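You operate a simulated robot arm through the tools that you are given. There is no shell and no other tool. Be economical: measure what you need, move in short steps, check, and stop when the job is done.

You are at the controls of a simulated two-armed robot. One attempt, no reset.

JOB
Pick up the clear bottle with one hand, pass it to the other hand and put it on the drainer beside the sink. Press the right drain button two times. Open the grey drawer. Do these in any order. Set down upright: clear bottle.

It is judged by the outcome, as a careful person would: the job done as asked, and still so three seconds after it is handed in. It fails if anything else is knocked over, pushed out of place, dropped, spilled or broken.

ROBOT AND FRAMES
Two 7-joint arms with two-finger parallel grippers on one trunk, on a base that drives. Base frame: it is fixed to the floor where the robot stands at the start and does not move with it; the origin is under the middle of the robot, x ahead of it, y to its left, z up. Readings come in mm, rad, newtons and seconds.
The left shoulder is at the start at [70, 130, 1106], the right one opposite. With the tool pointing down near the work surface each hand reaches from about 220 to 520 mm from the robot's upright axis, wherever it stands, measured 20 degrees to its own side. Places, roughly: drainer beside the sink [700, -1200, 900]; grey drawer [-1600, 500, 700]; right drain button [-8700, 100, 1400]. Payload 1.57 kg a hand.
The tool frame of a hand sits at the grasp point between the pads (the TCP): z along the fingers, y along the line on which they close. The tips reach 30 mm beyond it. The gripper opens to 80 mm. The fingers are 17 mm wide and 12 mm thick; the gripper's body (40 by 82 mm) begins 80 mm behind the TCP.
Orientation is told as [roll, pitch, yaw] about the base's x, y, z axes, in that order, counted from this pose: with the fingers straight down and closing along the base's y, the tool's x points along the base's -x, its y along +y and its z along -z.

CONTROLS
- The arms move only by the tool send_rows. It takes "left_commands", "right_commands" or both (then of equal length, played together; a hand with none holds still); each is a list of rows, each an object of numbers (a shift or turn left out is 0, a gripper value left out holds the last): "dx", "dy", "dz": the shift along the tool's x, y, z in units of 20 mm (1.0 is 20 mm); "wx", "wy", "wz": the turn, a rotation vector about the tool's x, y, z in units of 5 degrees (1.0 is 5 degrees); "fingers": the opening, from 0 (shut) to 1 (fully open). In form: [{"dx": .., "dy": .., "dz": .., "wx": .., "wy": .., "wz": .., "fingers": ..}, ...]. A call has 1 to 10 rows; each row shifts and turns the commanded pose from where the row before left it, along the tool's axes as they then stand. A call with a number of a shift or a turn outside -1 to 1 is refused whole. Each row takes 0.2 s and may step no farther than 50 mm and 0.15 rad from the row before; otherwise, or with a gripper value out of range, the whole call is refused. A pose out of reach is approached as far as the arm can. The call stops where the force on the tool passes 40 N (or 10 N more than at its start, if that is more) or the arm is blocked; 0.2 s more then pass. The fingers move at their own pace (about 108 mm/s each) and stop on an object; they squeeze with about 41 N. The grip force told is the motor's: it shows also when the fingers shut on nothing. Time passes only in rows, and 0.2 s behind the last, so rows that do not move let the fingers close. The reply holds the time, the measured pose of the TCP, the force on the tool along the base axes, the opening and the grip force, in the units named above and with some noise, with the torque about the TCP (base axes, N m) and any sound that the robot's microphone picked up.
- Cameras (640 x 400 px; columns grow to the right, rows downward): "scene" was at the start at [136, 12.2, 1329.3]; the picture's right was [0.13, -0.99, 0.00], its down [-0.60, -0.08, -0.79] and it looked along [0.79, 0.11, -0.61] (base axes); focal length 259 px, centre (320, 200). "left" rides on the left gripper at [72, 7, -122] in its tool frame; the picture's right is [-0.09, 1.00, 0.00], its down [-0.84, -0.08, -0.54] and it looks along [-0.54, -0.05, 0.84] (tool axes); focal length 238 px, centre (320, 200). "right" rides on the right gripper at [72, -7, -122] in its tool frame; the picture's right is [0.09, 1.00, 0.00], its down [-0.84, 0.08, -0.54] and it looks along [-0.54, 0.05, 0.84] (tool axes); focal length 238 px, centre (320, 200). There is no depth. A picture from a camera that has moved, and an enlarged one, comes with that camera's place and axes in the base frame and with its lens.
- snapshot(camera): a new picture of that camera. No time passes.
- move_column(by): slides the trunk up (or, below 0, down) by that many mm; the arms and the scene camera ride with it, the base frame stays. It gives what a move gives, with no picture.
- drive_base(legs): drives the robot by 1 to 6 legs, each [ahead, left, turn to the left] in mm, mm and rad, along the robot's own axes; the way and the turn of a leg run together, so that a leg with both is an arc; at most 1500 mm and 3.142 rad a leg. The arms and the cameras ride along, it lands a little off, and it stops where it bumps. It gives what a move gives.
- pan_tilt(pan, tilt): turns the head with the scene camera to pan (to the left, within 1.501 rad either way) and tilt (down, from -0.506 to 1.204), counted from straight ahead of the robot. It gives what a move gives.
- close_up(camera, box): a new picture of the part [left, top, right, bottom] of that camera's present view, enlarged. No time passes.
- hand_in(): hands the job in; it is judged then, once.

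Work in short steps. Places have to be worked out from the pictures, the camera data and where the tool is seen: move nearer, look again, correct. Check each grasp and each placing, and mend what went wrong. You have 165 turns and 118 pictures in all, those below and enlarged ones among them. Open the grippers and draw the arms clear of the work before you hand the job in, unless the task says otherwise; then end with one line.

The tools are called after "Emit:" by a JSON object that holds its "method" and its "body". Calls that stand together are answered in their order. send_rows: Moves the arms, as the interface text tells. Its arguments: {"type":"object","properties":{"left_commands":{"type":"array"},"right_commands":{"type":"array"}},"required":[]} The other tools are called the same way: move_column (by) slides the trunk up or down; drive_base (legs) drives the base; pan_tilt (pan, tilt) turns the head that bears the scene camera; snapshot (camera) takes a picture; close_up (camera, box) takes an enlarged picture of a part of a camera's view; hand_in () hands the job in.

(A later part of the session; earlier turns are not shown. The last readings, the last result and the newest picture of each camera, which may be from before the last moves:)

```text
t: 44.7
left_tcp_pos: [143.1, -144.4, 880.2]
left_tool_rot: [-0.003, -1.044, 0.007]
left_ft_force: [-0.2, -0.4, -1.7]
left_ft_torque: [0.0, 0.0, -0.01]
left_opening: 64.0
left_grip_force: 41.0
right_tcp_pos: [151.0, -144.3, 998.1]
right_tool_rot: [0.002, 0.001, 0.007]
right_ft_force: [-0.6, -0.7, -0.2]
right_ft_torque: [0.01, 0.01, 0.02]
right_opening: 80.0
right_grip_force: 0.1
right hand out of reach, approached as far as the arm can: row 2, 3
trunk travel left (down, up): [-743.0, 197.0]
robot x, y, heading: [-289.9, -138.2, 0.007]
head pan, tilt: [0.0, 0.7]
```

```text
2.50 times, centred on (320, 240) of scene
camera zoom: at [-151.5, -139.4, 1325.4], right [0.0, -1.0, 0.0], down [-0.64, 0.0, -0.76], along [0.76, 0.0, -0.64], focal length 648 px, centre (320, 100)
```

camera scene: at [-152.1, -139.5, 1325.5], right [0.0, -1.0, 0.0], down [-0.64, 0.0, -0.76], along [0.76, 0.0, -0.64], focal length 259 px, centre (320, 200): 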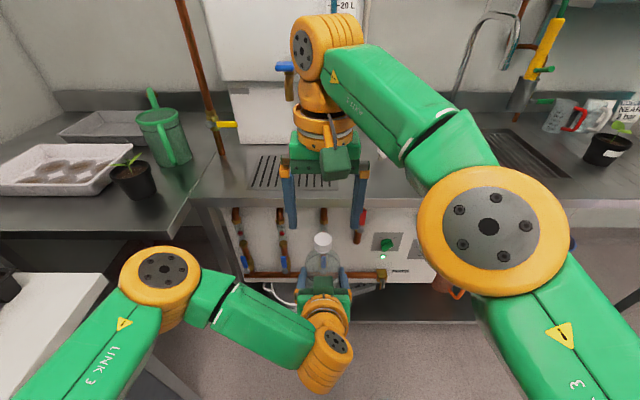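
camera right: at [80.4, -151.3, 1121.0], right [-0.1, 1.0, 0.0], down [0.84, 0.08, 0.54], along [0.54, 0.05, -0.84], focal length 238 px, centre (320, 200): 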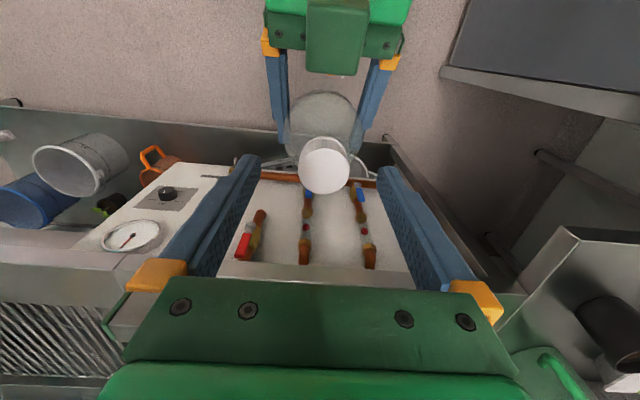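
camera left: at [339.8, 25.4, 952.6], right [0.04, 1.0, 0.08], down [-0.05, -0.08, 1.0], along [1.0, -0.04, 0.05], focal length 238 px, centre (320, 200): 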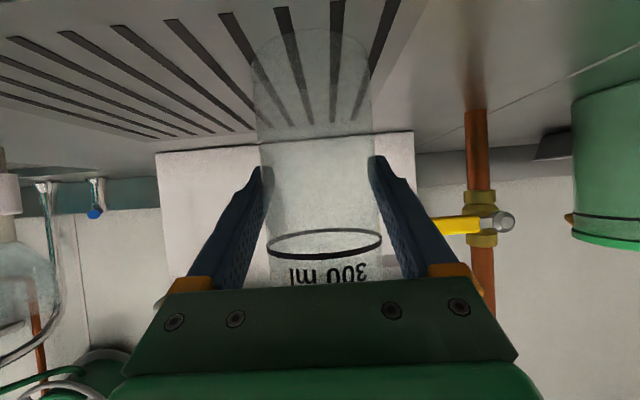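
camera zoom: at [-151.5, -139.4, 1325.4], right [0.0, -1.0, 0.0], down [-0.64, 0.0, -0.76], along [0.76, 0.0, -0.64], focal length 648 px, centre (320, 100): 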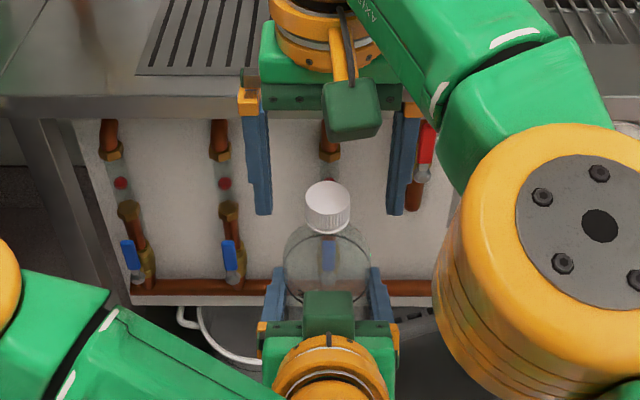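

The right hand slid to x=151, its local limit, so I bring the bottle 11 mm forward with the left hand instead.

Emit:
{"method": "send_rows", "body": {"left_commands": [{"dz": 0.48, "dx": -0.275, "dy": -0.06}]}}

Emit:
{"method": "snapshot", "body": {"camera": "right"}}

```text
t: 45.1
left_tcp_pos: [154.6, -145.6, 880.6]
left_tool_rot: [-0.006, -1.046, 0.008]
left_ft_force: [0.0, -0.1, -1.2]
left_ft_torque: [0.05, -0.01, -0.01]
left_opening: 63.8
left_grip_force: 41.4
right_tcp_pos: [151.2, -145.0, 999.5]
right_tool_rot: [0.002, 0.002, 0.004]
right_ft_force: [-0.3, 0.2, -0.3]
right_ft_torque: [0.0, 0.01, -0.02]
right_opening: 79.8
right_grip_force: 0.0
trunk travel left (down, up): [-743.0, 197.0]
robot x, y, heading: [-285.8, -141.0, 0.004]
head pan, tilt: [0.0, 0.7]
```

```text
83 pictures are left
camera right: at [80.4, -151.1, 1121.1], right [-0.1, 1.0, 0.0], down [0.84, 0.08, 0.54], along [0.54, 0.05, -0.84], focal length 238 px, centre (320, 200)
```

right: 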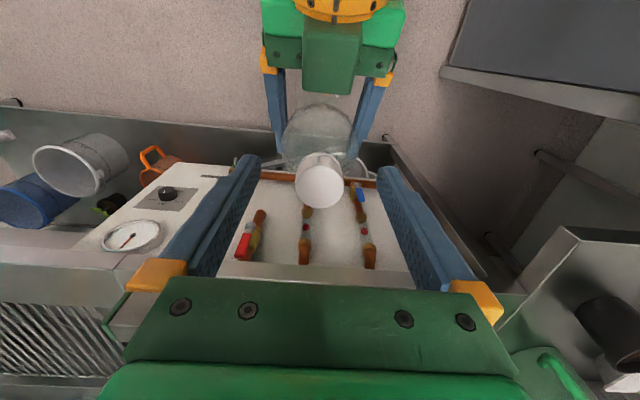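

Cap is centred at [152, -144.5]. I raise the bottle 5 mm into the right fingers and close the right gripper.

Emit:
{"method": "send_rows", "body": {"left_commands": [{"dx": -0.22, "dz": -0.125}, {}, {}, {}, {}], "right_commands": [{}, {"fingers": 0.6}, {"fingers": 0.4}, {"fingers": 0.1}, {"fingers": 0.1}]}}

Emit:
{"method": "snapshot", "body": {"camera": "right"}}

Emit:
{"method": "close_up", "body": {"camera": "scene", "box": [240, 160, 400, 320]}}

```text
t: 46.3
left_tcp_pos: [153.7, -144.1, 885.6]
left_tool_rot: [-0.001, -1.044, 0.009]
left_ft_force: [0.1, 2.4, 0.2]
left_ft_torque: [-0.23, -0.04, -0.02]
left_opening: 63.9
left_grip_force: 40.9
right_tcp_pos: [151.5, -144.8, 998.3]
right_tool_rot: [0.001, 0.003, 0.002]
right_ft_force: [1.0, -1.5, -0.7]
right_ft_torque: [-0.04, -0.01, 0.03]
right_opening: 28.3
right_grip_force: 38.7
trunk travel left (down, up): [-743.0, 197.0]
robot x, y, heading: [-289.4, -137.2, 0.009]
head pan, tilt: [0.0, 0.7]
```

```text
82 pictures are left
camera right: at [80.1, -151.1, 1121.4], right [-0.1, 1.0, 0.0], down [0.84, 0.08, 0.54], along [0.54, 0.05, -0.84], focal length 238 px, centre (320, 200)
```

right: 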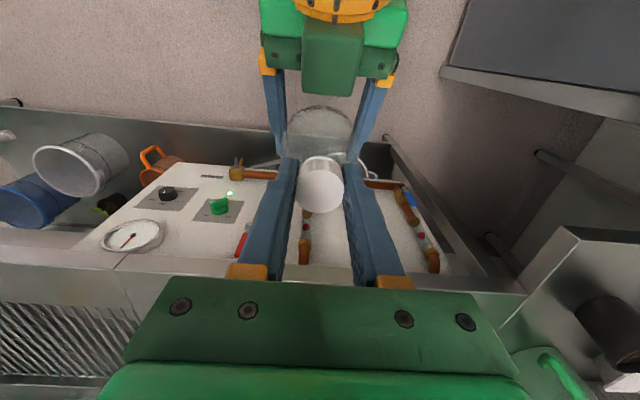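

```text
2.50 times, centred on (320, 240) of scene
camera zoom: at [-151.8, -139.1, 1325.5], right [0.0, -1.0, 0.0], down [-0.64, 0.0, -0.76], along [0.76, 0.0, -0.64], focal length 648 px, centre (320, 100)
```

zoom: 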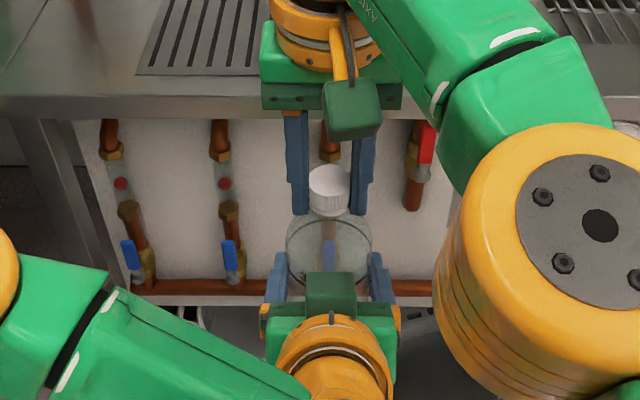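

The right hand holds the cap (28.3 mm, 39 N). I open the left gripper and back it straight out along its axis.

Emit:
{"method": "send_rows", "body": {"left_commands": [{"fingers": 1}, {"fingers": 1}, {}, {"dz": -0.4}, {"dz": -0.6, "dx": 0.3}, {"dz": -0.6, "dx": 0.3}, {"dz": -0.6, "dx": 0.3}, {"dz": -0.6, "dx": 0.3}]}}

Emit:
{"method": "snapshot", "body": {"camera": "scene"}}

Emit:
{"method": "snapshot", "body": {"camera": "left"}}

```text
t: 48.1
left_tcp_pos: [91.5, -143.6, 892.2]
left_tool_rot: [-0.004, -1.048, 0.007]
left_ft_force: [0.4, 0.4, 0.1]
left_ft_torque: [0.02, -0.01, 0.0]
left_opening: 80.1
left_grip_force: 0.1
right_tcp_pos: [151.0, -146.4, 998.0]
right_tool_rot: [0.004, 0.002, 0.005]
right_ft_force: [0.1, 0.0, -0.4]
right_ft_torque: [-0.02, 0.02, 0.01]
right_opening: 28.3
right_grip_force: 38.3
trunk travel left (down, up): [-743.0, 197.0]
robot x, y, heading: [-285.7, -141.0, 0.007]
head pan, tilt: [0.0, 0.7]
```

```text
80 pictures are left
camera scene: at [-152.3, -139.4, 1325.5], right [0.0, -1.0, 0.0], down [-0.64, 0.0, -0.76], along [0.76, 0.0, -0.64], focal length 259 px, centre (320, 200)
```

scene: 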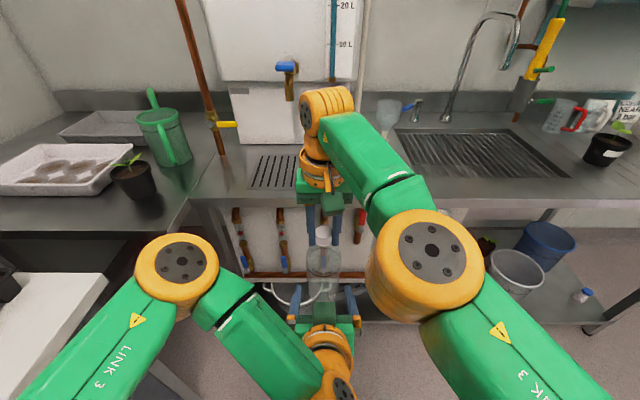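

```text
79 pictures are left
camera left: at [-49.4, -138.2, 891.8], right [0.04, 1.0, 0.08], down [-0.05, -0.08, 1.0], along [1.0, -0.04, 0.05], focal length 238 px, centre (320, 200)
```

left: 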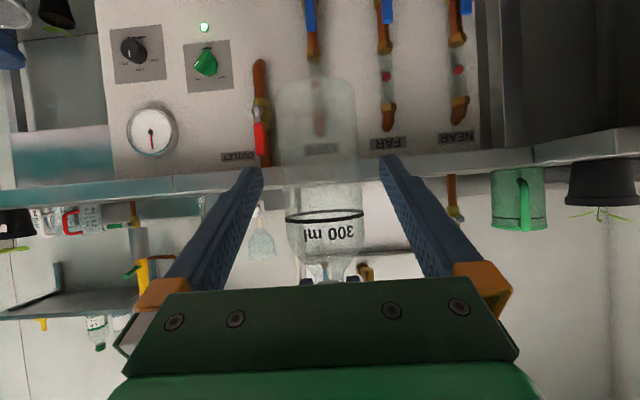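

The bottle hangs upright from the right hand. I back the left hand a little more and move it out to the left.

Emit:
{"method": "send_rows", "body": {"left_commands": [{"dz": -0.6, "dx": 0.35}, {"dz": -0.6, "dx": 0.35}, {"dz": -0.3, "dy": 0.3}, {"dy": 1}, {"dy": 1}, {"dy": 1}, {"dy": 1}, {"dy": 1}, {"dy": 1}, {"dy": 1}]}}

Emit:
{"method": "snapshot", "body": {"camera": "scene"}}

```text
t: 50.3
left_tcp_pos: [73.7, -29.1, 888.0]
left_tool_rot: [0.001, -1.045, 0.006]
left_ft_force: [-0.8, 0.3, 0.1]
left_ft_torque: [-0.01, 0.0, -0.01]
left_opening: 79.9
left_grip_force: 0.1
left hand out of reach, approached as far as the arm can: row 8, 9, 10
right_tcp_pos: [151.6, -144.7, 999.7]
right_tool_rot: [0.003, 0.002, 0.005]
right_ft_force: [0.3, 0.2, 0.1]
right_ft_torque: [0.02, -0.03, -0.01]
right_opening: 28.2
right_grip_force: 37.8
trunk travel left (down, up): [-743.0, 197.0]
robot x, y, heading: [-290.5, -140.0, 0.009]
head pan, tilt: [0.0, 0.7]
```

```text
78 pictures are left
camera scene: at [-152.0, -139.2, 1325.5], right [0.0, -1.0, 0.0], down [-0.64, 0.0, -0.76], along [0.76, 0.0, -0.64], focal length 259 px, centre (320, 200)
```

scene: 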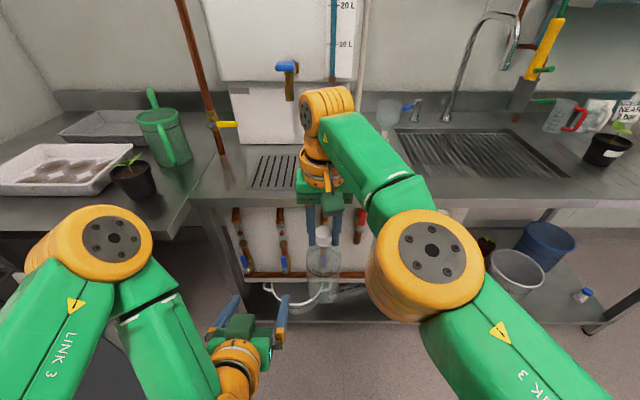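

Bottle bottom is at about z 817. I raise the trunk by 195 mm so the bottle and left hand clear the counter, then drive right toward the drainer.

Emit:
{"method": "move_column", "body": {"by": 195}}

Emit:
{"method": "drive_base", "body": {"legs": [[0, -950, 0]]}}

Emit:
{"method": "send_rows", "body": {"right_commands": [{"dy": -0.8}, {"dy": -0.8}, {"dy": -0.8}, {"dy": -0.8}, {"dy": -0.8}, {"dy": -0.8}]}}

Emit:
{"method": "snapshot", "body": {"camera": "scene"}}

Emit:
{"method": "snapshot", "body": {"camera": "right"}}

```text
t: 52.5
left_tcp_pos: [75.1, -28.9, 1083.8]
left_tool_rot: [0.002, -1.044, 0.01]
left_ft_force: [0.4, -0.1, -0.4]
left_ft_torque: [-0.02, 0.0, -0.01]
left_opening: 80.0
left_grip_force: 0.0
right_tcp_pos: [150.8, -144.7, 1194.1]
right_tool_rot: [0.002, 0.001, 0.006]
right_ft_force: [-0.6, 0.4, -1.0]
right_ft_torque: [-0.01, -0.01, -0.01]
right_opening: 28.6
right_grip_force: 38.7
trunk travel left (down, up): [-938.0, 2.0]
robot x, y, heading: [-287.2, -143.2, 0.007]
head pan, tilt: [0.0, 0.7]
```

```text
t: 57.4
left_tcp_pos: [78.2, -981.4, 1083.2]
left_tool_rot: [0.0, -1.045, 0.008]
left_ft_force: [-0.1, 0.5, -1.0]
left_ft_torque: [-0.01, -0.02, 0.03]
left_opening: 79.9
left_grip_force: 0.1
right_tcp_pos: [154.6, -1096.0, 1193.5]
right_tool_rot: [0.0, 0.001, 0.001]
right_ft_force: [0.3, 0.9, -0.8]
right_ft_torque: [0.0, 0.01, 0.0]
right_opening: 28.2
right_grip_force: 38.5
trunk travel left (down, up): [-938.0, 2.0]
robot x, y, heading: [-288.3, -1091.6, -0.001]
head pan, tilt: [0.0, 0.7]
```

```text
t: 58.8
left_tcp_pos: [78.7, -982.0, 1083.1]
left_tool_rot: [0.001, -1.043, 0.005]
left_ft_force: [0.4, -0.5, -1.3]
left_ft_torque: [0.02, 0.01, 0.0]
left_opening: 79.9
left_grip_force: 0.1
right_tcp_pos: [154.3, -1097.5, 1193.5]
right_tool_rot: [0.001, 0.002, 0.002]
right_ft_force: [-0.7, 0.3, -0.6]
right_ft_torque: [0.03, 0.01, -0.02]
right_opening: 28.7
right_grip_force: 38.4
right hand out of reach, approached as far as the arm can: row 1, 2, 3, 4, 5, 6
trunk travel left (down, up): [-938.0, 2.0]
robot x, y, heading: [-283.0, -1091.4, 0.002]
head pan, tilt: [0.0, 0.7]
```

```text
77 pictures are left
camera scene: at [-149.0, -1090.8, 1520.5], right [0.0, -1.0, 0.0], down [-0.64, 0.0, -0.76], along [0.76, 0.0, -0.64], focal length 259 px, centre (320, 200)
```

scene: 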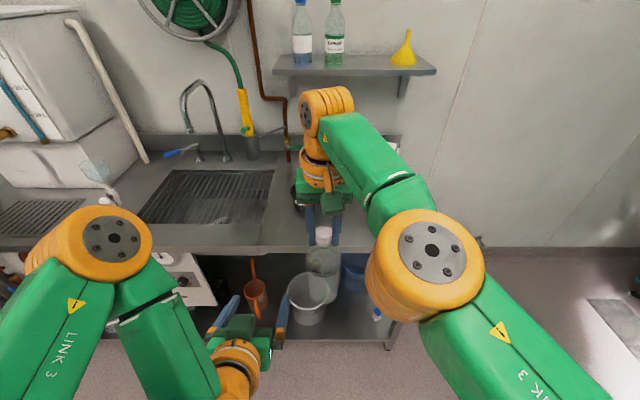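

```text
76 pictures are left
camera right: at [82.8, -1103.3, 1316.4], right [-0.09, 1.0, 0.0], down [0.84, 0.08, 0.54], along [0.54, 0.05, -0.84], focal length 238 px, centre (320, 200)
```

right: 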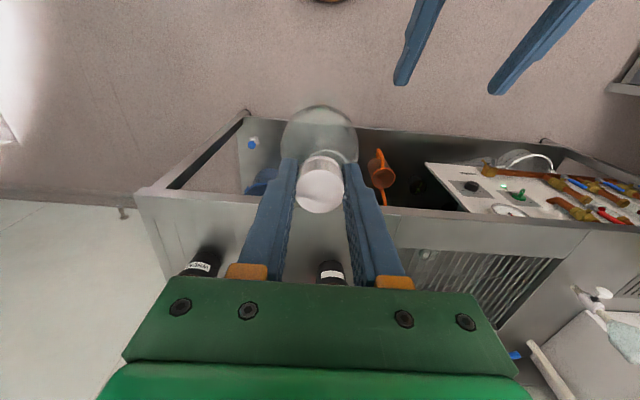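

The arm is near a joint limit sideways; I'll position with the base instead. First a try whether the right hand can extend forward 40 mm.

Emit:
{"method": "send_rows", "body": {"right_commands": [{"dx": -0.7}, {"dx": -0.7}, {"dx": -0.7}]}}

Emit:
{"method": "drive_base", "body": {"legs": [[0, -95, 0]]}}

```text
t: 59.6
left_tcp_pos: [78.8, -983.7, 1083.5]
left_tool_rot: [0.002, -1.043, 0.001]
left_ft_force: [-0.5, -0.7, 0.0]
left_ft_torque: [0.02, 0.02, 0.02]
left_opening: 80.1
left_grip_force: 0.1
right_tcp_pos: [165.2, -1111.0, 1186.6]
right_tool_rot: [0.001, 0.001, 0.0]
right_ft_force: [0.0, 0.4, -1.0]
right_ft_torque: [0.05, -0.02, -0.03]
right_opening: 28.4
right_grip_force: 38.1
right hand out of reach, approached as far as the arm can: row 1, 2, 3
trunk travel left (down, up): [-938.0, 2.0]
robot x, y, heading: [-286.4, -1092.2, 0.001]
head pan, tilt: [0.0, 0.7]
```

```text
t: 60.8
left_tcp_pos: [77.4, -1071.9, 1082.6]
left_tool_rot: [-0.01, -1.043, 0.018]
left_ft_force: [-0.2, 0.8, 0.4]
left_ft_torque: [-0.06, 0.02, -0.03]
left_opening: 80.3
left_grip_force: 0.0
right_tcp_pos: [164.9, -1199.5, 1188.6]
right_tool_rot: [-0.005, 0.002, 0.003]
right_ft_force: [0.1, 0.1, -0.6]
right_ft_torque: [-0.03, 0.0, -0.03]
right_opening: 28.3
right_grip_force: 39.0
trunk travel left (down, up): [-938.0, 2.0]
robot x, y, heading: [-284.1, -1185.8, 0.003]
head pan, tilt: [0.0, 0.7]
```

Right hand is at rel 449, y -1199. I drive forward 290 mm and look.

Emit:
{"method": "drive_base", "body": {"legs": [[290, 0, 0]]}}

Emit:
{"method": "snapshot", "body": {"camera": "scene"}}

Emit:
{"method": "snapshot", "body": {"camera": "left"}}

Emit:
{"method": "snapshot", "body": {"camera": "right"}}

```text
t: 62.7
left_tcp_pos: [360.2, -1074.5, 1084.9]
left_tool_rot: [0.001, -1.046, 0.011]
left_ft_force: [-0.4, -0.2, 0.3]
left_ft_torque: [0.0, 0.01, -0.04]
left_opening: 80.0
left_grip_force: 0.0
right_tcp_pos: [446.2, -1202.9, 1189.1]
right_tool_rot: [0.0, -0.003, 0.007]
right_ft_force: [-0.4, 0.0, 0.0]
right_ft_torque: [-0.01, -0.02, 0.01]
right_opening: 28.5
right_grip_force: 38.8
trunk travel left (down, up): [-938.0, 2.0]
robot x, y, heading: [-1.0, -1184.5, 0.005]
head pan, tilt: [0.0, 0.7]
```

```text
75 pictures are left
camera scene: at [132.0, -1184.2, 1520.8], right [0.01, -1.0, 0.0], down [-0.64, 0.0, -0.77], along [0.77, 0.0, -0.64], focal length 259 px, centre (320, 200)
```

scene: 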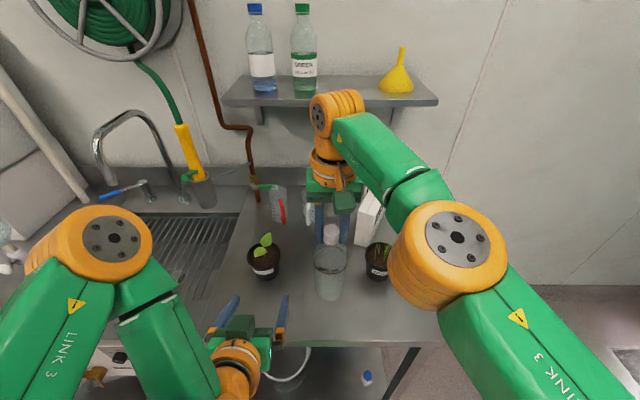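

```text
74 pictures are left
camera left: at [218.3, -1068.8, 1083.3], right [0.04, 1.0, 0.08], down [-0.05, -0.08, 1.0], along [1.0, -0.04, 0.05], focal length 238 px, centre (320, 200)
```

left: 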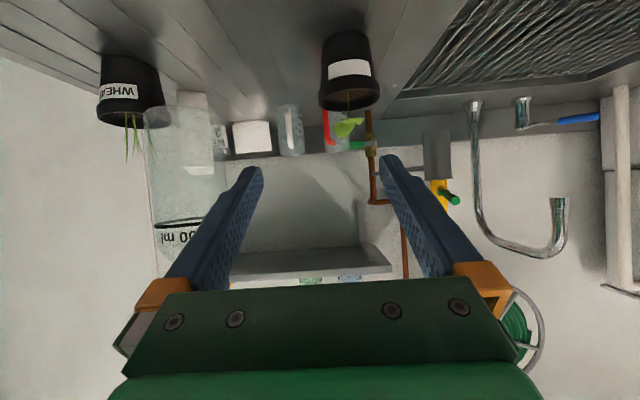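

```text
73 pictures are left
camera right: at [374.1, -1209.5, 1311.6], right [-0.1, 1.0, 0.0], down [0.84, 0.08, 0.54], along [0.54, 0.05, -0.84], focal length 238 px, centre (320, 200)
```

right: 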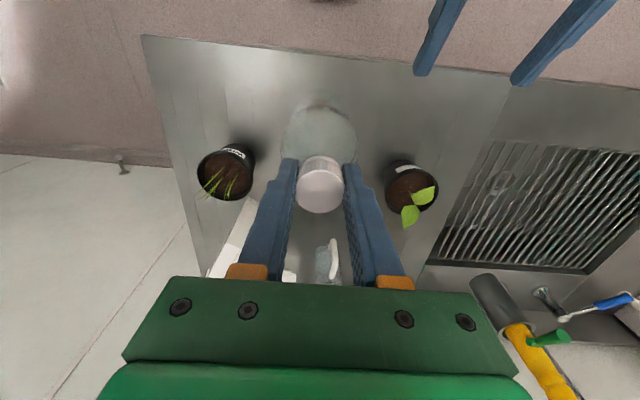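

Pots are at about [545, -1333] and [542, -1049], so the bottle's gap is centred. I go 32 mm further forward and 8 mm left.

Emit:
{"method": "drive_base", "body": {"legs": [[32, 8, 0]]}}

Emit:
{"method": "move_column", "body": {"by": -95}}

Emit:
{"method": "snapshot", "body": {"camera": "scene"}}

Emit:
{"method": "snapshot", "body": {"camera": "left"}}

```text
t: 63.6
left_tcp_pos: [388.4, -1067.8, 1087.2]
left_tool_rot: [0.005, -1.05, 0.008]
left_ft_force: [-0.5, -1.1, 0.4]
left_ft_torque: [0.0, -0.02, 0.0]
left_opening: 80.1
left_grip_force: 0.2
right_tcp_pos: [474.6, -1196.8, 1189.8]
right_tool_rot: [0.003, -0.002, 0.007]
right_ft_force: [-1.0, -0.5, 0.1]
right_ft_torque: [0.0, -0.07, 0.02]
right_opening: 28.3
right_grip_force: 38.7
trunk travel left (down, up): [-938.0, 2.0]
robot x, y, heading: [31.6, -1178.2, 0.008]
head pan, tilt: [0.0, 0.7]
```

```text
t: 64.9
left_tcp_pos: [394.0, -1065.8, 989.1]
left_tool_rot: [0.001, -1.043, 0.011]
left_ft_force: [-0.7, -1.4, -0.3]
left_ft_torque: [0.01, 0.01, 0.01]
left_opening: 80.0
left_grip_force: 0.1
right_tcp_pos: [481.1, -1195.8, 1092.5]
right_tool_rot: [0.002, 0.001, 0.008]
right_ft_force: [-0.2, -0.4, -0.4]
right_ft_torque: [-0.02, -0.01, -0.02]
right_opening: 28.3
right_grip_force: 38.2
trunk travel left (down, up): [-843.0, 97.0]
robot x, y, heading: [31.5, -1175.2, 0.004]
head pan, tilt: [0.0, 0.7]
```

```text
72 pictures are left
camera scene: at [166.6, -1176.5, 1425.5], right [0.01, -1.0, 0.0], down [-0.64, 0.0, -0.77], along [0.77, 0.0, -0.64], focal length 259 px, centre (320, 200)
```

scene: 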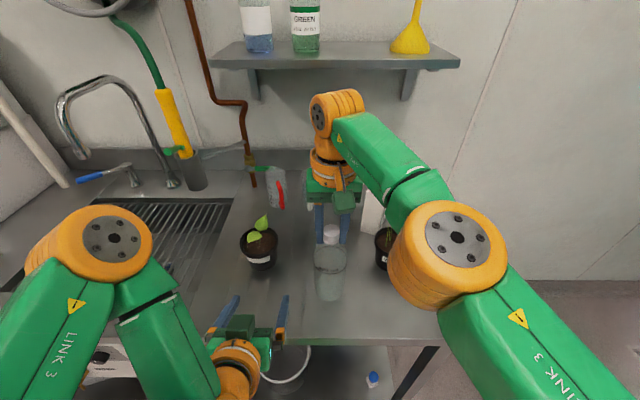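

```text
71 pictures are left
camera left: at [251.9, -1061.1, 987.8], right [0.04, 1.0, 0.08], down [-0.05, -0.08, 1.0], along [1.0, -0.04, 0.04], focal length 238 px, centre (320, 200)
```

left: 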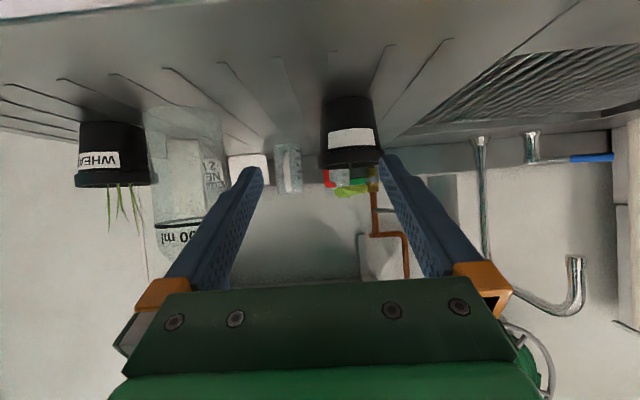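

Estimated bottle bottom is z≈912, about 25 mm above the drainer. I lower by 20 mm, then in small steps watching the force.

Emit:
{"method": "move_column", "body": {"by": -20}}

Emit:
{"method": "close_up", "body": {"camera": "left", "box": [60, 60, 280, 260]}}

Emit:
{"method": "move_column", "body": {"by": -4}}

```text
t: 65.5
left_tcp_pos: [393.2, -1067.5, 969.0]
left_tool_rot: [0.003, -1.045, 0.009]
left_ft_force: [-0.2, 0.5, 0.6]
left_ft_torque: [-0.04, -0.02, 0.0]
left_opening: 79.9
left_grip_force: 0.0
right_tcp_pos: [480.9, -1195.0, 1073.5]
right_tool_rot: [0.001, 0.002, 0.006]
right_ft_force: [-0.3, 0.6, -0.8]
right_ft_torque: [0.0, -0.02, -0.01]
right_opening: 28.1
right_grip_force: 38.4
trunk travel left (down, up): [-823.0, 117.0]
robot x, y, heading: [31.6, -1180.5, 0.004]
head pan, tilt: [0.0, 0.7]
```

```text
2.00 times, centred on (170, 160) of left
camera zoom: at [252.4, -1061.0, 967.6], right [0.04, 1.0, 0.08], down [-0.05, -0.08, 1.0], along [1.0, -0.04, 0.04], focal length 477 px, centre (620, 280)
```

zoom: 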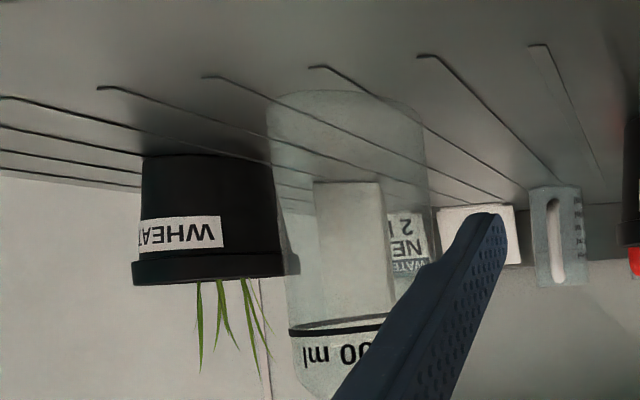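

```text
t: 66.1
left_tcp_pos: [393.8, -1066.5, 964.4]
left_tool_rot: [0.001, -1.043, 0.009]
left_ft_force: [-0.4, -0.7, 0.0]
left_ft_torque: [0.0, 0.02, 0.0]
left_opening: 80.0
left_grip_force: 0.0
right_tcp_pos: [481.6, -1196.0, 1068.3]
right_tool_rot: [0.002, 0.002, 0.007]
right_ft_force: [-0.8, 0.1, -0.2]
right_ft_torque: [-0.04, 0.04, 0.0]
right_opening: 28.0
right_grip_force: 38.9
trunk travel left (down, up): [-819.0, 121.0]
robot x, y, heading: [31.2, -1176.0, 0.007]
head pan, tilt: [0.0, 0.7]
```

No contact yet; I continue in 2 mm steps.

Emit:
{"method": "move_column", "body": {"by": -2}}

Emit:
{"method": "move_column", "body": {"by": -2}}

Emit:
{"method": "close_up", "body": {"camera": "left", "box": [60, 60, 280, 260]}}

```text
t: 66.6
left_tcp_pos: [393.1, -1067.6, 962.6]
left_tool_rot: [0.002, -1.044, 0.008]
left_ft_force: [-0.4, 0.1, -0.4]
left_ft_torque: [-0.03, 0.04, 0.02]
left_opening: 79.8
left_grip_force: 0.0
right_tcp_pos: [481.3, -1195.9, 1066.5]
right_tool_rot: [0.0, 0.003, 0.007]
right_ft_force: [-0.8, -0.1, 0.1]
right_ft_torque: [-0.01, 0.0, -0.01]
right_opening: 28.0
right_grip_force: 38.8
trunk travel left (down, up): [-817.0, 123.0]
robot x, y, heading: [31.1, -1179.7, 0.008]
head pan, tilt: [0.0, 0.7]
```

```text
t: 67.1
left_tcp_pos: [392.6, -1067.1, 961.4]
left_tool_rot: [0.002, -1.046, 0.007]
left_ft_force: [0.6, 0.7, -0.4]
left_ft_torque: [-0.01, 0.03, 0.01]
left_opening: 80.2
left_grip_force: 0.1
right_tcp_pos: [479.1, -1194.9, 1066.8]
right_tool_rot: [0.002, -0.001, 0.006]
right_ft_force: [2.8, 0.0, 16.4]
right_ft_torque: [-0.04, -0.28, -0.01]
right_opening: 28.1
right_grip_force: 38.7
trunk travel left (down, up): [-815.0, 125.0]
robot x, y, heading: [32.6, -1176.5, -0.0]
head pan, tilt: [0.0, 0.7]
```

```text
2.00 times, centred on (170, 160) of left
camera zoom: at [250.6, -1060.8, 960.4], right [0.04, 1.0, 0.08], down [-0.05, -0.08, 1.0], along [1.0, -0.04, 0.05], focal length 477 px, centre (620, 280)
```

zoom: 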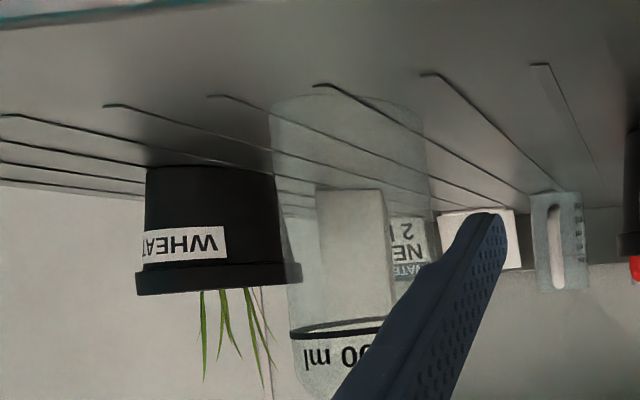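

Contact at 16 N; the bottle stands on the grooves. I open the right gripper gently.

Emit:
{"method": "move_column", "body": {"by": 1}}

Emit:
{"method": "send_rows", "body": {"right_commands": [{"fingers": 0.45}, {"fingers": 0.6}, {"fingers": 1}, {"fingers": 1}]}}

Emit:
{"method": "snapshot", "body": {"camera": "left"}}

Emit:
{"method": "snapshot", "body": {"camera": "right"}}

```text
t: 67.6
left_tcp_pos: [392.3, -1066.6, 961.8]
left_tool_rot: [0.002, -1.046, 0.009]
left_ft_force: [0.0, 0.1, -0.1]
left_ft_torque: [0.0, -0.03, 0.01]
left_opening: 80.2
left_grip_force: 0.1
right_tcp_pos: [478.2, -1195.1, 1066.6]
right_tool_rot: [0.004, 0.0, 0.007]
right_ft_force: [1.8, 0.1, 10.8]
right_ft_torque: [-0.01, -0.28, 0.02]
right_opening: 28.5
right_grip_force: 38.3
trunk travel left (down, up): [-816.0, 124.0]
robot x, y, heading: [32.5, -1178.1, 0.007]
head pan, tilt: [0.0, 0.7]
```

```text
t: 68.6
left_tcp_pos: [394.6, -1067.1, 960.0]
left_tool_rot: [0.002, -1.044, 0.008]
left_ft_force: [-0.5, -0.1, 0.3]
left_ft_torque: [-0.03, 0.01, 0.02]
left_opening: 80.1
left_grip_force: 0.0
right_tcp_pos: [479.2, -1195.1, 1066.4]
right_tool_rot: [0.002, 0.001, 0.006]
right_ft_force: [-0.6, -0.4, 0.7]
right_ft_torque: [0.01, 0.02, 0.01]
right_opening: 80.2
right_grip_force: 0.1
trunk travel left (down, up): [-816.0, 124.0]
robot x, y, heading: [30.2, -1177.3, 0.004]
head pan, tilt: [0.0, 0.7]
```

```text
68 pictures are left
camera left: at [252.4, -1060.9, 960.7], right [0.04, 1.0, 0.08], down [-0.05, -0.08, 1.0], along [1.0, -0.04, 0.04], focal length 238 px, centre (320, 200)
```

left: 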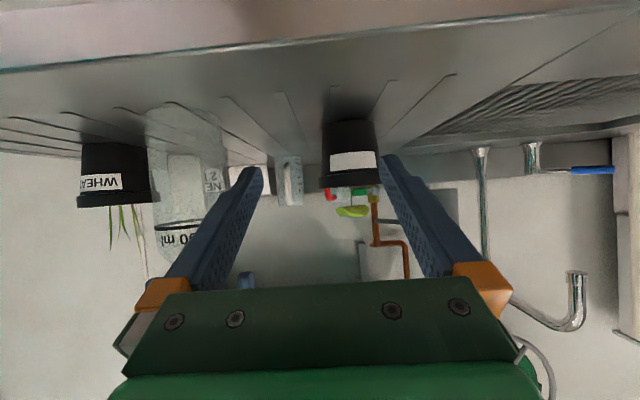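

```text
67 pictures are left
camera right: at [408.8, -1201.6, 1188.6], right [-0.1, 1.0, 0.0], down [0.84, 0.08, 0.54], along [0.54, 0.05, -0.84], focal length 238 px, centre (320, 200)
```

right: 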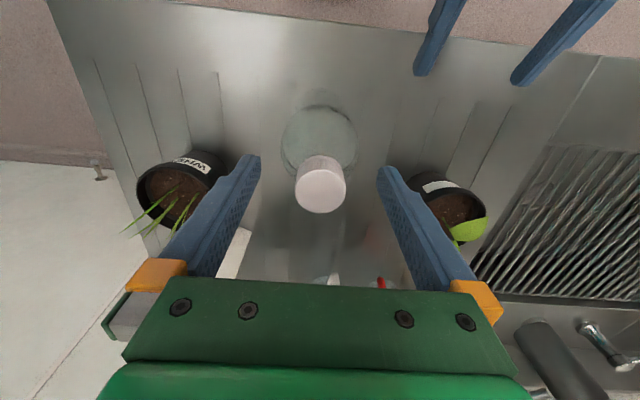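

The bottle stands upright, free of the fingers. I raise the trunk to clear the cap, then back away.

Emit:
{"method": "move_column", "body": {"by": 122}}

Emit:
{"method": "drive_base", "body": {"legs": [[-450, 0, 0]]}}

Emit:
{"method": "snapshot", "body": {"camera": "scene"}}

```text
t: 70.2
left_tcp_pos: [394.2, -1066.5, 1083.5]
left_tool_rot: [0.001, -1.043, 0.01]
left_ft_force: [0.3, -0.5, -0.1]
left_ft_torque: [0.01, -0.02, 0.01]
left_opening: 79.7
left_grip_force: 0.0
right_tcp_pos: [480.3, -1195.8, 1187.3]
right_tool_rot: [0.003, 0.002, 0.006]
right_ft_force: [0.4, 0.1, 0.3]
right_ft_torque: [-0.02, 0.03, 0.01]
right_opening: 80.1
right_grip_force: 0.0
trunk travel left (down, up): [-938.0, 2.0]
robot x, y, heading: [33.3, -1175.3, 0.006]
head pan, tilt: [0.0, 0.7]
```

```text
t: 72.9
left_tcp_pos: [-65.7, -1068.3, 1083.1]
left_tool_rot: [0.002, -1.042, 0.01]
left_ft_force: [-0.5, 0.1, 0.1]
left_ft_torque: [0.02, -0.03, -0.01]
left_opening: 80.1
left_grip_force: 0.1
right_tcp_pos: [20.5, -1198.9, 1186.7]
right_tool_rot: [0.003, 0.002, 0.009]
right_ft_force: [0.4, 1.2, 0.7]
right_ft_torque: [-0.04, 0.0, 0.03]
right_opening: 79.9
right_grip_force: 0.1
trunk travel left (down, up): [-938.0, 2.0]
robot x, y, heading: [-427.7, -1179.9, 0.01]
head pan, tilt: [0.0, 0.7]
```

```text
66 pictures are left
camera scene: at [-291.6, -1179.3, 1520.2], right [0.01, -1.0, 0.0], down [-0.65, 0.0, -0.76], along [0.76, 0.01, -0.65], focal length 259 px, centre (320, 200)
```

scene: 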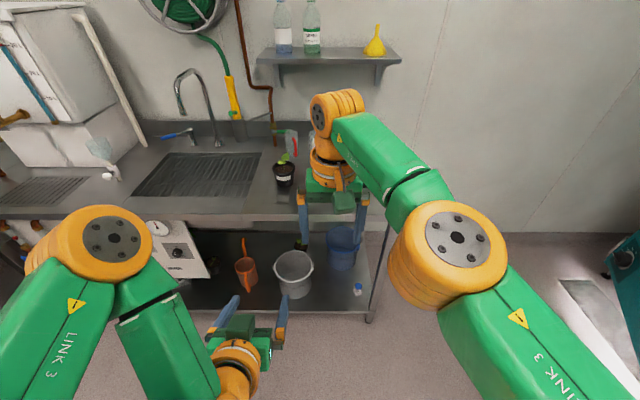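

Bottle is placed. Now I look around to the sides and behind before driving on.

Emit:
{"method": "pan_tilt", "body": {"pan": 1.5, "tilt": 0.25}}

Emit:
{"method": "snapshot", "body": {"camera": "scene"}}

Emit:
{"method": "pan_tilt", "body": {"pan": -1.5, "tilt": 0.25}}

Emit:
{"method": "snapshot", "body": {"camera": "scene"}}

```text
t: 74.5
left_tcp_pos: [-68.0, -1070.8, 1083.3]
left_tool_rot: [0.001, -1.044, 0.012]
left_ft_force: [-0.1, -0.4, 0.6]
left_ft_torque: [0.03, -0.01, -0.01]
left_opening: 80.0
left_grip_force: 0.1
right_tcp_pos: [18.2, -1197.2, 1187.5]
right_tool_rot: [0.002, 0.002, 0.006]
right_ft_force: [-0.1, -0.3, 0.4]
right_ft_torque: [-0.02, 0.02, 0.0]
right_opening: 80.1
right_grip_force: 0.1
trunk travel left (down, up): [-938.0, 2.0]
robot x, y, heading: [-432.9, -1178.7, 0.008]
head pan, tilt: [1.499, 0.25]
```

```text
65 pictures are left
camera scene: at [-373.4, -1086.7, 1561.3], right [1.0, -0.06, 0.0], down [-0.02, -0.25, -0.97], along [0.06, 0.97, -0.25], focal length 259 px, centre (320, 200)
```

scene: 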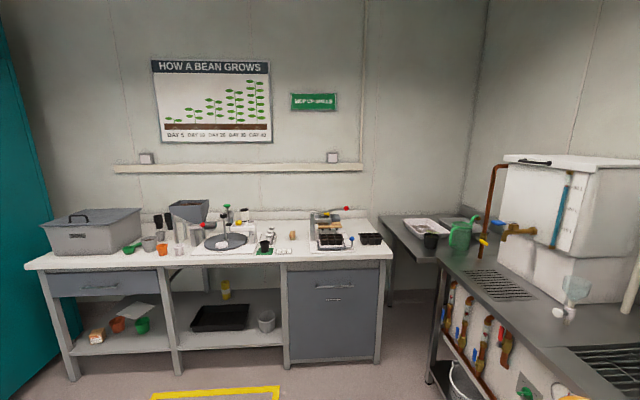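

```text
t: 77.1
left_tcp_pos: [-68.2, -1068.9, 1084.1]
left_tool_rot: [0.002, -1.044, 0.01]
left_ft_force: [0.3, 0.1, -0.3]
left_ft_torque: [-0.03, 0.02, 0.02]
left_opening: 79.8
left_grip_force: 0.1
right_tcp_pos: [18.2, -1197.1, 1187.2]
right_tool_rot: [0.003, 0.004, 0.009]
right_ft_force: [0.7, -0.1, 0.1]
right_ft_torque: [0.01, 0.02, -0.01]
right_opening: 80.0
right_grip_force: 0.0
trunk travel left (down, up): [-938.0, 2.0]
robot x, y, heading: [-428.4, -1180.5, 0.008]
head pan, tilt: [-1.499, 0.25]
```

```text
64 pictures are left
camera scene: at [-371.9, -1273.0, 1561.3], right [-1.0, -0.08, 0.0], down [-0.02, 0.25, -0.97], along [0.08, -0.97, -0.25], focal length 259 px, centre (320, 200)
```

scene: 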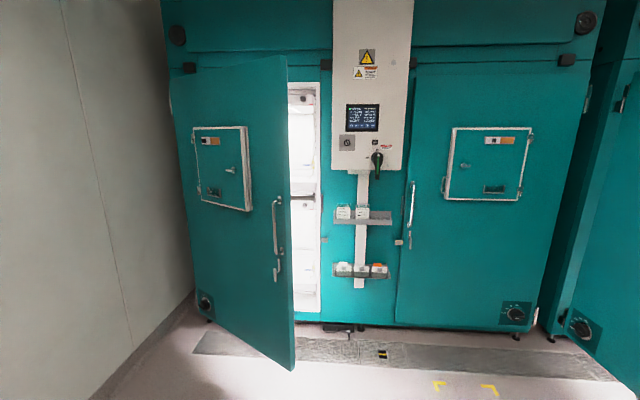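

The grey drawer is in the white bench, around [-1530, 335, 700], facing -y. I turn left 90° and drive toward it, then look.

Emit:
{"method": "drive_base", "body": {"legs": [[-150, 0, 0], [0, 0, 1.571], [500, 850, 0]]}}

Emit:
{"method": "pan_tilt", "body": {"pan": 0.1, "tilt": 0.6}}

Emit:
{"method": "snapshot", "body": {"camera": "scene"}}

```text
t: 87.1
left_tcp_pos: [-1581.3, -375.8, 1083.9]
left_tool_rot: [0.002, -1.045, 1.628]
left_ft_force: [0.4, -0.9, -0.6]
left_ft_torque: [-0.01, 0.03, -0.05]
left_opening: 80.1
left_grip_force: 0.1
right_tcp_pos: [-1458.0, -282.7, 1187.2]
right_tool_rot: [0.002, 0.0, 1.627]
right_ft_force: [0.3, 0.5, 0.4]
right_ft_torque: [0.01, -0.04, 0.0]
right_opening: 80.0
right_grip_force: 0.0
trunk travel left (down, up): [-938.0, 2.0]
robot x, y, heading: [-1452.0, -728.8, 1.626]
head pan, tilt: [-1.499, 0.25]
```

```text
t: 88.8
left_tcp_pos: [-1582.3, -376.2, 1083.3]
left_tool_rot: [0.002, -1.043, 1.631]
left_ft_force: [-0.1, 0.9, 0.5]
left_ft_torque: [-0.01, 0.0, 0.01]
left_opening: 80.1
left_grip_force: 0.0
right_tcp_pos: [-1458.1, -282.8, 1186.9]
right_tool_rot: [0.002, 0.0, 1.626]
right_ft_force: [0.3, 0.8, -0.3]
right_ft_torque: [0.01, 0.0, -0.01]
right_opening: 80.1
right_grip_force: 0.0
trunk travel left (down, up): [-938.0, 2.0]
robot x, y, heading: [-1453.2, -727.6, 1.632]
head pan, tilt: [0.099, 0.6]
```

```text
63 pictures are left
camera scene: at [-1469.8, -593.3, 1529.1], right [0.99, 0.15, 0.0], down [0.09, -0.56, -0.83], along [-0.13, 0.82, -0.56], focal length 259 px, centre (320, 200)
```

scene: 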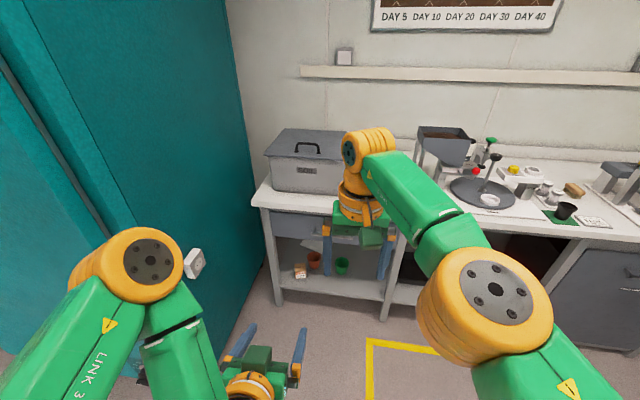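

The right arm blocks the view; I retract it back and to the right.

Emit:
{"method": "send_rows", "body": {"right_commands": [{"dx": 1}, {"dx": 1}, {"dx": 1}, {"dx": 1}, {"dx": 0.5, "dy": -1}, {"dx": 0.5, "dy": -1}, {"dy": -1}, {"dy": -1}, {"dy": -1}, {"dy": -1}]}}

Emit:
{"method": "snapshot", "body": {"camera": "scene"}}

```text
t: 91.0
left_tcp_pos: [-1582.1, -376.5, 1083.3]
left_tool_rot: [0.004, -1.045, 1.629]
left_ft_force: [0.0, 0.7, -0.8]
left_ft_torque: [0.0, 0.0, 0.02]
left_opening: 79.7
left_grip_force: 0.0
right_tcp_pos: [-1331.7, -377.7, 1186.6]
right_tool_rot: [0.003, -0.001, 1.626]
right_ft_force: [0.1, 0.5, 0.5]
right_ft_torque: [0.04, 0.03, 0.04]
right_opening: 79.8
right_grip_force: 0.0
right hand out of reach, approached as far as the arm can: row 1
trunk travel left (down, up): [-938.0, 2.0]
robot x, y, heading: [-1456.5, -731.6, 1.626]
head pan, tilt: [0.099, 0.6]
```

```text
62 pictures are left
camera scene: at [-1468.5, -593.7, 1529.2], right [0.99, 0.15, 0.0], down [0.09, -0.56, -0.83], along [-0.13, 0.82, -0.56], focal length 259 px, centre (320, 200)
```

scene: 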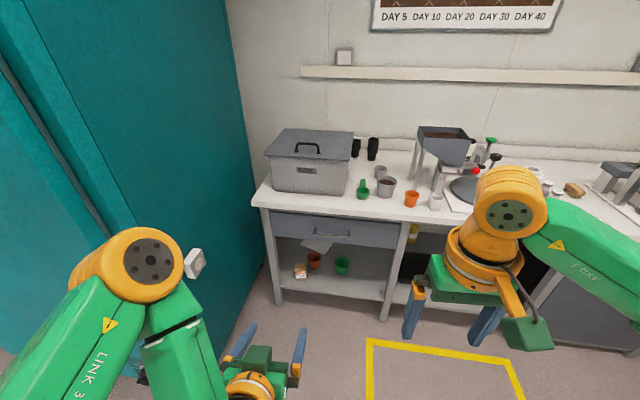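

Emit:
{"method": "close_up", "body": {"camera": "scene", "box": [250, 190, 420, 310]}}

```text
3.33 times, centred on (335, 250) of scene
camera zoom: at [-1468.5, -593.7, 1529.2], right [0.99, 0.15, 0.0], down [0.09, -0.56, -0.83], along [-0.13, 0.82, -0.56], focal length 863 px, centre (270, 33)
```

zoom: 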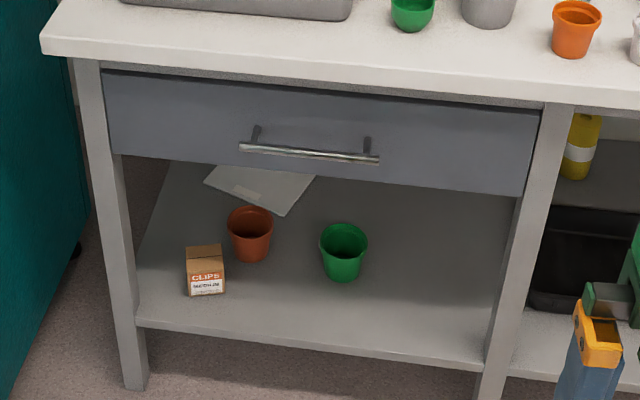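

The handle is a horizontal bar on two posts, about 200 mm long, centred near [-1558, 325, 700]. I lower the trunk, square the heading, and roll the left hand 90° to grip the bar vertically.

Emit:
{"method": "move_column", "body": {"by": -380}}

Emit:
{"method": "drive_base", "body": {"legs": [[250, 0, -0.057]]}}

Emit:
{"method": "send_rows", "body": {"left_commands": [{"wz": 1}, {"wz": 1}, {"wz": 1}, {"wz": 1}, {"wz": 1}, {"wz": 1}, {"wz": 1}, {"wz": 1}, {"wz": 1}, {"wz": 1}]}}

Emit:
{"method": "send_rows", "body": {"left_commands": [{"wz": 1}, {"wz": 1}, {"wz": 1}, {"wz": 1}, {"wz": 1}, {"wz": 1}, {"wz": 1}, {"wz": 1}]}}

Emit:
{"method": "snapshot", "body": {"camera": "left"}}

Emit:
{"method": "snapshot", "body": {"camera": "scene"}}

```text
t: 94.7
left_tcp_pos: [-1582.6, -375.4, 704.8]
left_tool_rot: [0.002, -1.042, 1.63]
left_ft_force: [-0.5, 0.1, 0.3]
left_ft_torque: [0.01, 0.02, -0.02]
left_opening: 79.9
left_grip_force: 0.1
right_tcp_pos: [-1332.4, -377.1, 806.8]
right_tool_rot: [0.001, 0.001, 1.627]
right_ft_force: [-0.5, -0.1, 0.0]
right_ft_torque: [0.02, 0.02, 0.0]
right_opening: 79.9
right_grip_force: 0.2
trunk travel left (down, up): [-558.0, 382.0]
robot x, y, heading: [-1452.6, -729.9, 1.627]
head pan, tilt: [0.099, 0.6]
```

```text
t: 96.5
left_tcp_pos: [-1570.5, -116.2, 704.2]
left_tool_rot: [0.001, -1.044, 1.578]
left_ft_force: [-1.0, 0.2, 0.3]
left_ft_torque: [0.0, -0.01, -0.02]
left_opening: 79.9
left_grip_force: 0.0
right_tcp_pos: [-1321.2, -132.4, 806.1]
right_tool_rot: [0.001, 0.002, 1.575]
right_ft_force: [-1.1, 0.1, -0.1]
right_ft_torque: [0.0, 0.01, 0.01]
right_opening: 80.2
right_grip_force: 0.2
trunk travel left (down, up): [-558.0, 382.0]
robot x, y, heading: [-1460.9, -480.9, 1.579]
head pan, tilt: [0.099, 0.6]
```

```text
t: 98.7
left_tcp_pos: [-1571.8, -117.5, 703.8]
left_tool_rot: [0.925, -0.587, 0.406]
left_ft_force: [-0.2, 0.9, 0.5]
left_ft_torque: [-0.03, 0.02, 0.01]
left_opening: 80.1
left_grip_force: 0.1
right_tcp_pos: [-1322.1, -131.8, 807.0]
right_tool_rot: [0.001, 0.002, 1.575]
right_ft_force: [0.1, -1.1, -0.3]
right_ft_torque: [-0.04, 0.04, -0.01]
right_opening: 79.9
right_grip_force: 0.0
trunk travel left (down, up): [-558.0, 382.0]
robot x, y, heading: [-1461.5, -479.1, 1.575]
head pan, tilt: [0.099, 0.6]
```

```text
t: 100.5
left_tcp_pos: [-1570.1, -116.7, 705.3]
left_tool_rot: [1.043, 0.003, 0.006]
left_ft_force: [0.1, 0.7, 1.0]
left_ft_torque: [0.0, 0.0, 0.0]
left_opening: 80.0
left_grip_force: 0.2
right_tcp_pos: [-1321.1, -130.8, 806.9]
right_tool_rot: [0.003, 0.002, 1.574]
right_ft_force: [1.0, -0.5, 0.4]
right_ft_torque: [-0.01, 0.03, -0.01]
right_opening: 80.2
right_grip_force: 0.1
trunk travel left (down, up): [-558.0, 382.0]
robot x, y, heading: [-1459.4, -480.4, 1.575]
head pan, tilt: [0.099, 0.6]
```

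```text
60 pictures are left
camera left: at [-1641.1, -219.1, 771.0], right [0.09, 0.5, 0.86], down [0.84, -0.5, 0.2], along [0.53, 0.71, -0.47], focal length 238 px, centre (320, 200)
```

left: 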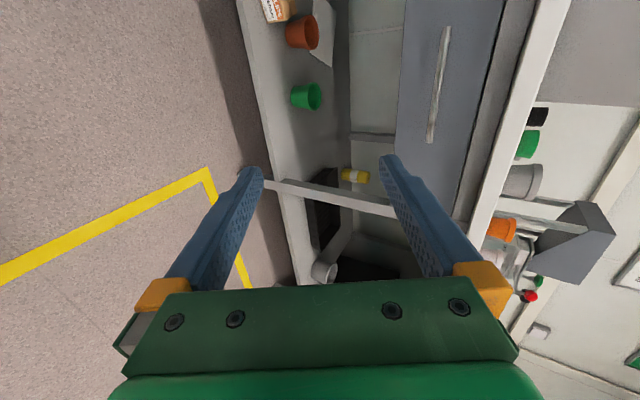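

```text
59 pictures are left
camera scene: at [-1470.0, -340.4, 1149.1], right [0.99, 0.1, 0.0], down [0.06, -0.56, -0.82], along [-0.08, 0.82, -0.57], focal length 259 px, centre (320, 200)
```

scene: 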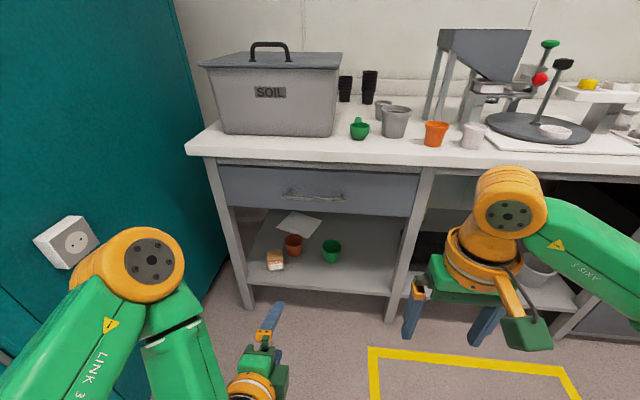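

Triangulated: the bar runs from x -1651 to -1457 at y≈302, z≈711. I drive forward 260 mm and recheck with the left camera.

Emit:
{"method": "drive_base", "body": {"legs": [[260, 0, 0]]}}

Emit:
{"method": "snapshot", "body": {"camera": "left"}}

Emit:
{"method": "snapshot", "body": {"camera": "scene"}}

```text
t: 102.3
left_tcp_pos: [-1571.1, 139.8, 703.6]
left_tool_rot: [1.045, 0.001, 0.007]
left_ft_force: [0.1, 0.2, -0.1]
left_ft_torque: [-0.01, -0.01, 0.04]
left_opening: 80.1
left_grip_force: 0.1
right_tcp_pos: [-1322.0, 124.2, 806.9]
right_tool_rot: [0.002, 0.001, 1.575]
right_ft_force: [0.0, 0.4, -0.7]
right_ft_torque: [0.03, 0.0, -0.02]
right_opening: 80.0
right_grip_force: 0.0
trunk travel left (down, up): [-558.0, 382.0]
robot x, y, heading: [-1460.1, -220.5, 1.568]
head pan, tilt: [0.099, 0.6]
```

```text
58 pictures are left
camera left: at [-1641.8, 37.0, 770.9], right [0.09, 0.5, 0.86], down [0.84, -0.5, 0.2], along [0.53, 0.71, -0.47], focal length 238 px, centre (320, 200)
```

left: 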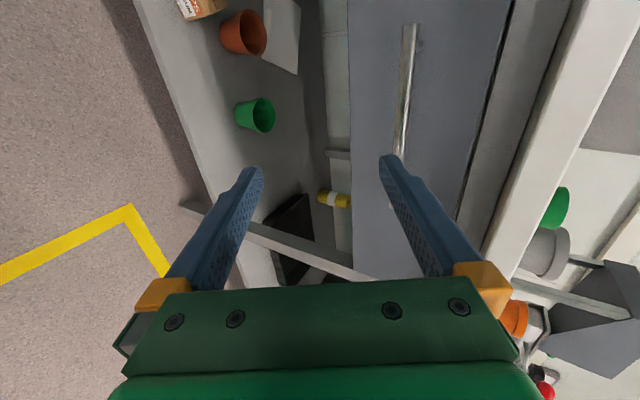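

```text
57 pictures are left
camera scene: at [-1470.8, -84.3, 1149.1], right [0.99, 0.1, 0.0], down [0.06, -0.56, -0.82], along [-0.08, 0.82, -0.57], focal length 259 px, centre (320, 200)
```

scene: 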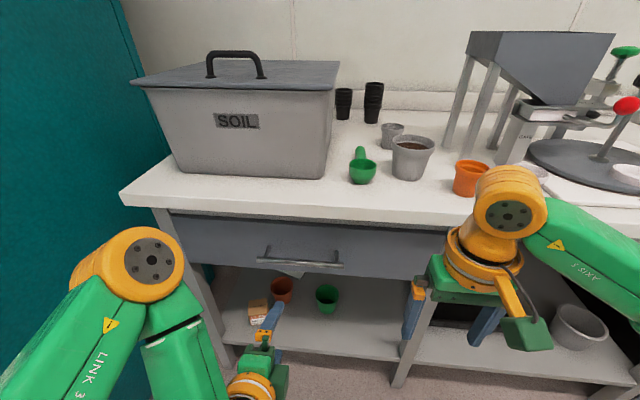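

The bar is at y≈300, z≈711. I narrow the left fingers to 48 mm and go to a pre-grasp 60 mm back along the tool axis.

Emit:
{"method": "send_rows", "body": {"left_commands": [{"dz": 0.553, "dy": 0.862, "fingers": 0.6}, {"dz": 0.553, "dy": 0.862}, {"dz": 0.553, "dy": 0.862}, {"dz": 0.553, "dy": 0.862}, {"dz": 0.553, "dy": 0.862}]}}

Emit:
{"method": "snapshot", "body": {"camera": "left"}}

Emit:
{"method": "close_up", "body": {"camera": "scene", "box": [190, 190, 390, 330]}}

```text
t: 103.5
left_tcp_pos: [-1570.6, 231.4, 751.8]
left_tool_rot: [1.044, 0.001, 0.008]
left_ft_force: [0.4, -0.3, 0.3]
left_ft_torque: [0.0, 0.01, 0.03]
left_opening: 48.1
left_grip_force: 0.0
right_tcp_pos: [-1323.1, 126.3, 807.1]
right_tool_rot: [0.001, 0.0, 1.574]
right_ft_force: [0.1, 0.2, -1.1]
right_ft_torque: [-0.03, -0.02, 0.01]
right_opening: 80.0
right_grip_force: 0.1
trunk travel left (down, up): [-558.0, 382.0]
robot x, y, heading: [-1458.5, -221.6, 1.571]
head pan, tilt: [0.099, 0.6]
```

```text
56 pictures are left
camera left: at [-1642.0, 129.1, 817.9], right [0.09, 0.5, 0.86], down [0.84, -0.5, 0.2], along [0.53, 0.71, -0.47], focal length 238 px, centre (320, 200)
```

left: 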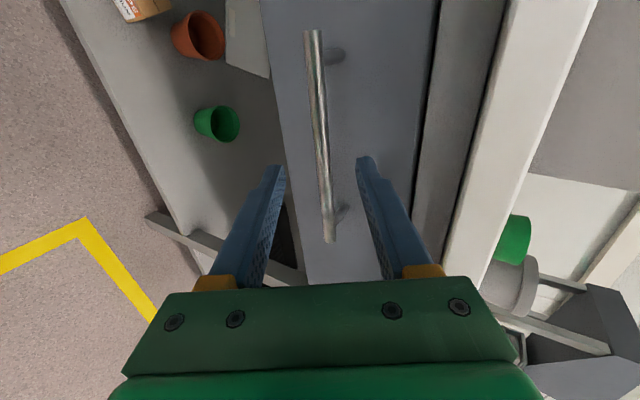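

```text
2.86 times, centred on (290, 260) of scene
camera zoom: at [-1470.8, -84.2, 1149.1], right [0.99, 0.1, 0.0], down [0.06, -0.56, -0.82], along [-0.08, 0.82, -0.57], focal length 740 px, centre (406, 29)
```

zoom: 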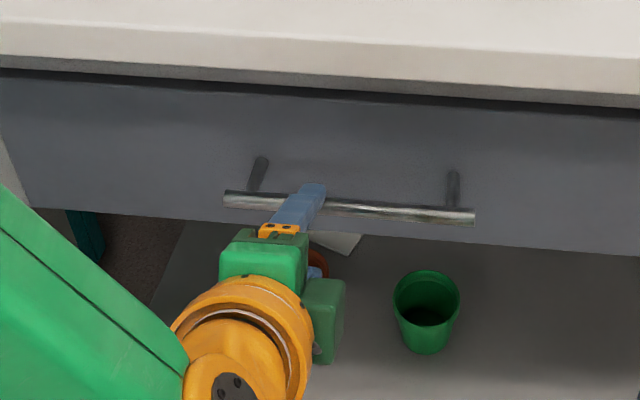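

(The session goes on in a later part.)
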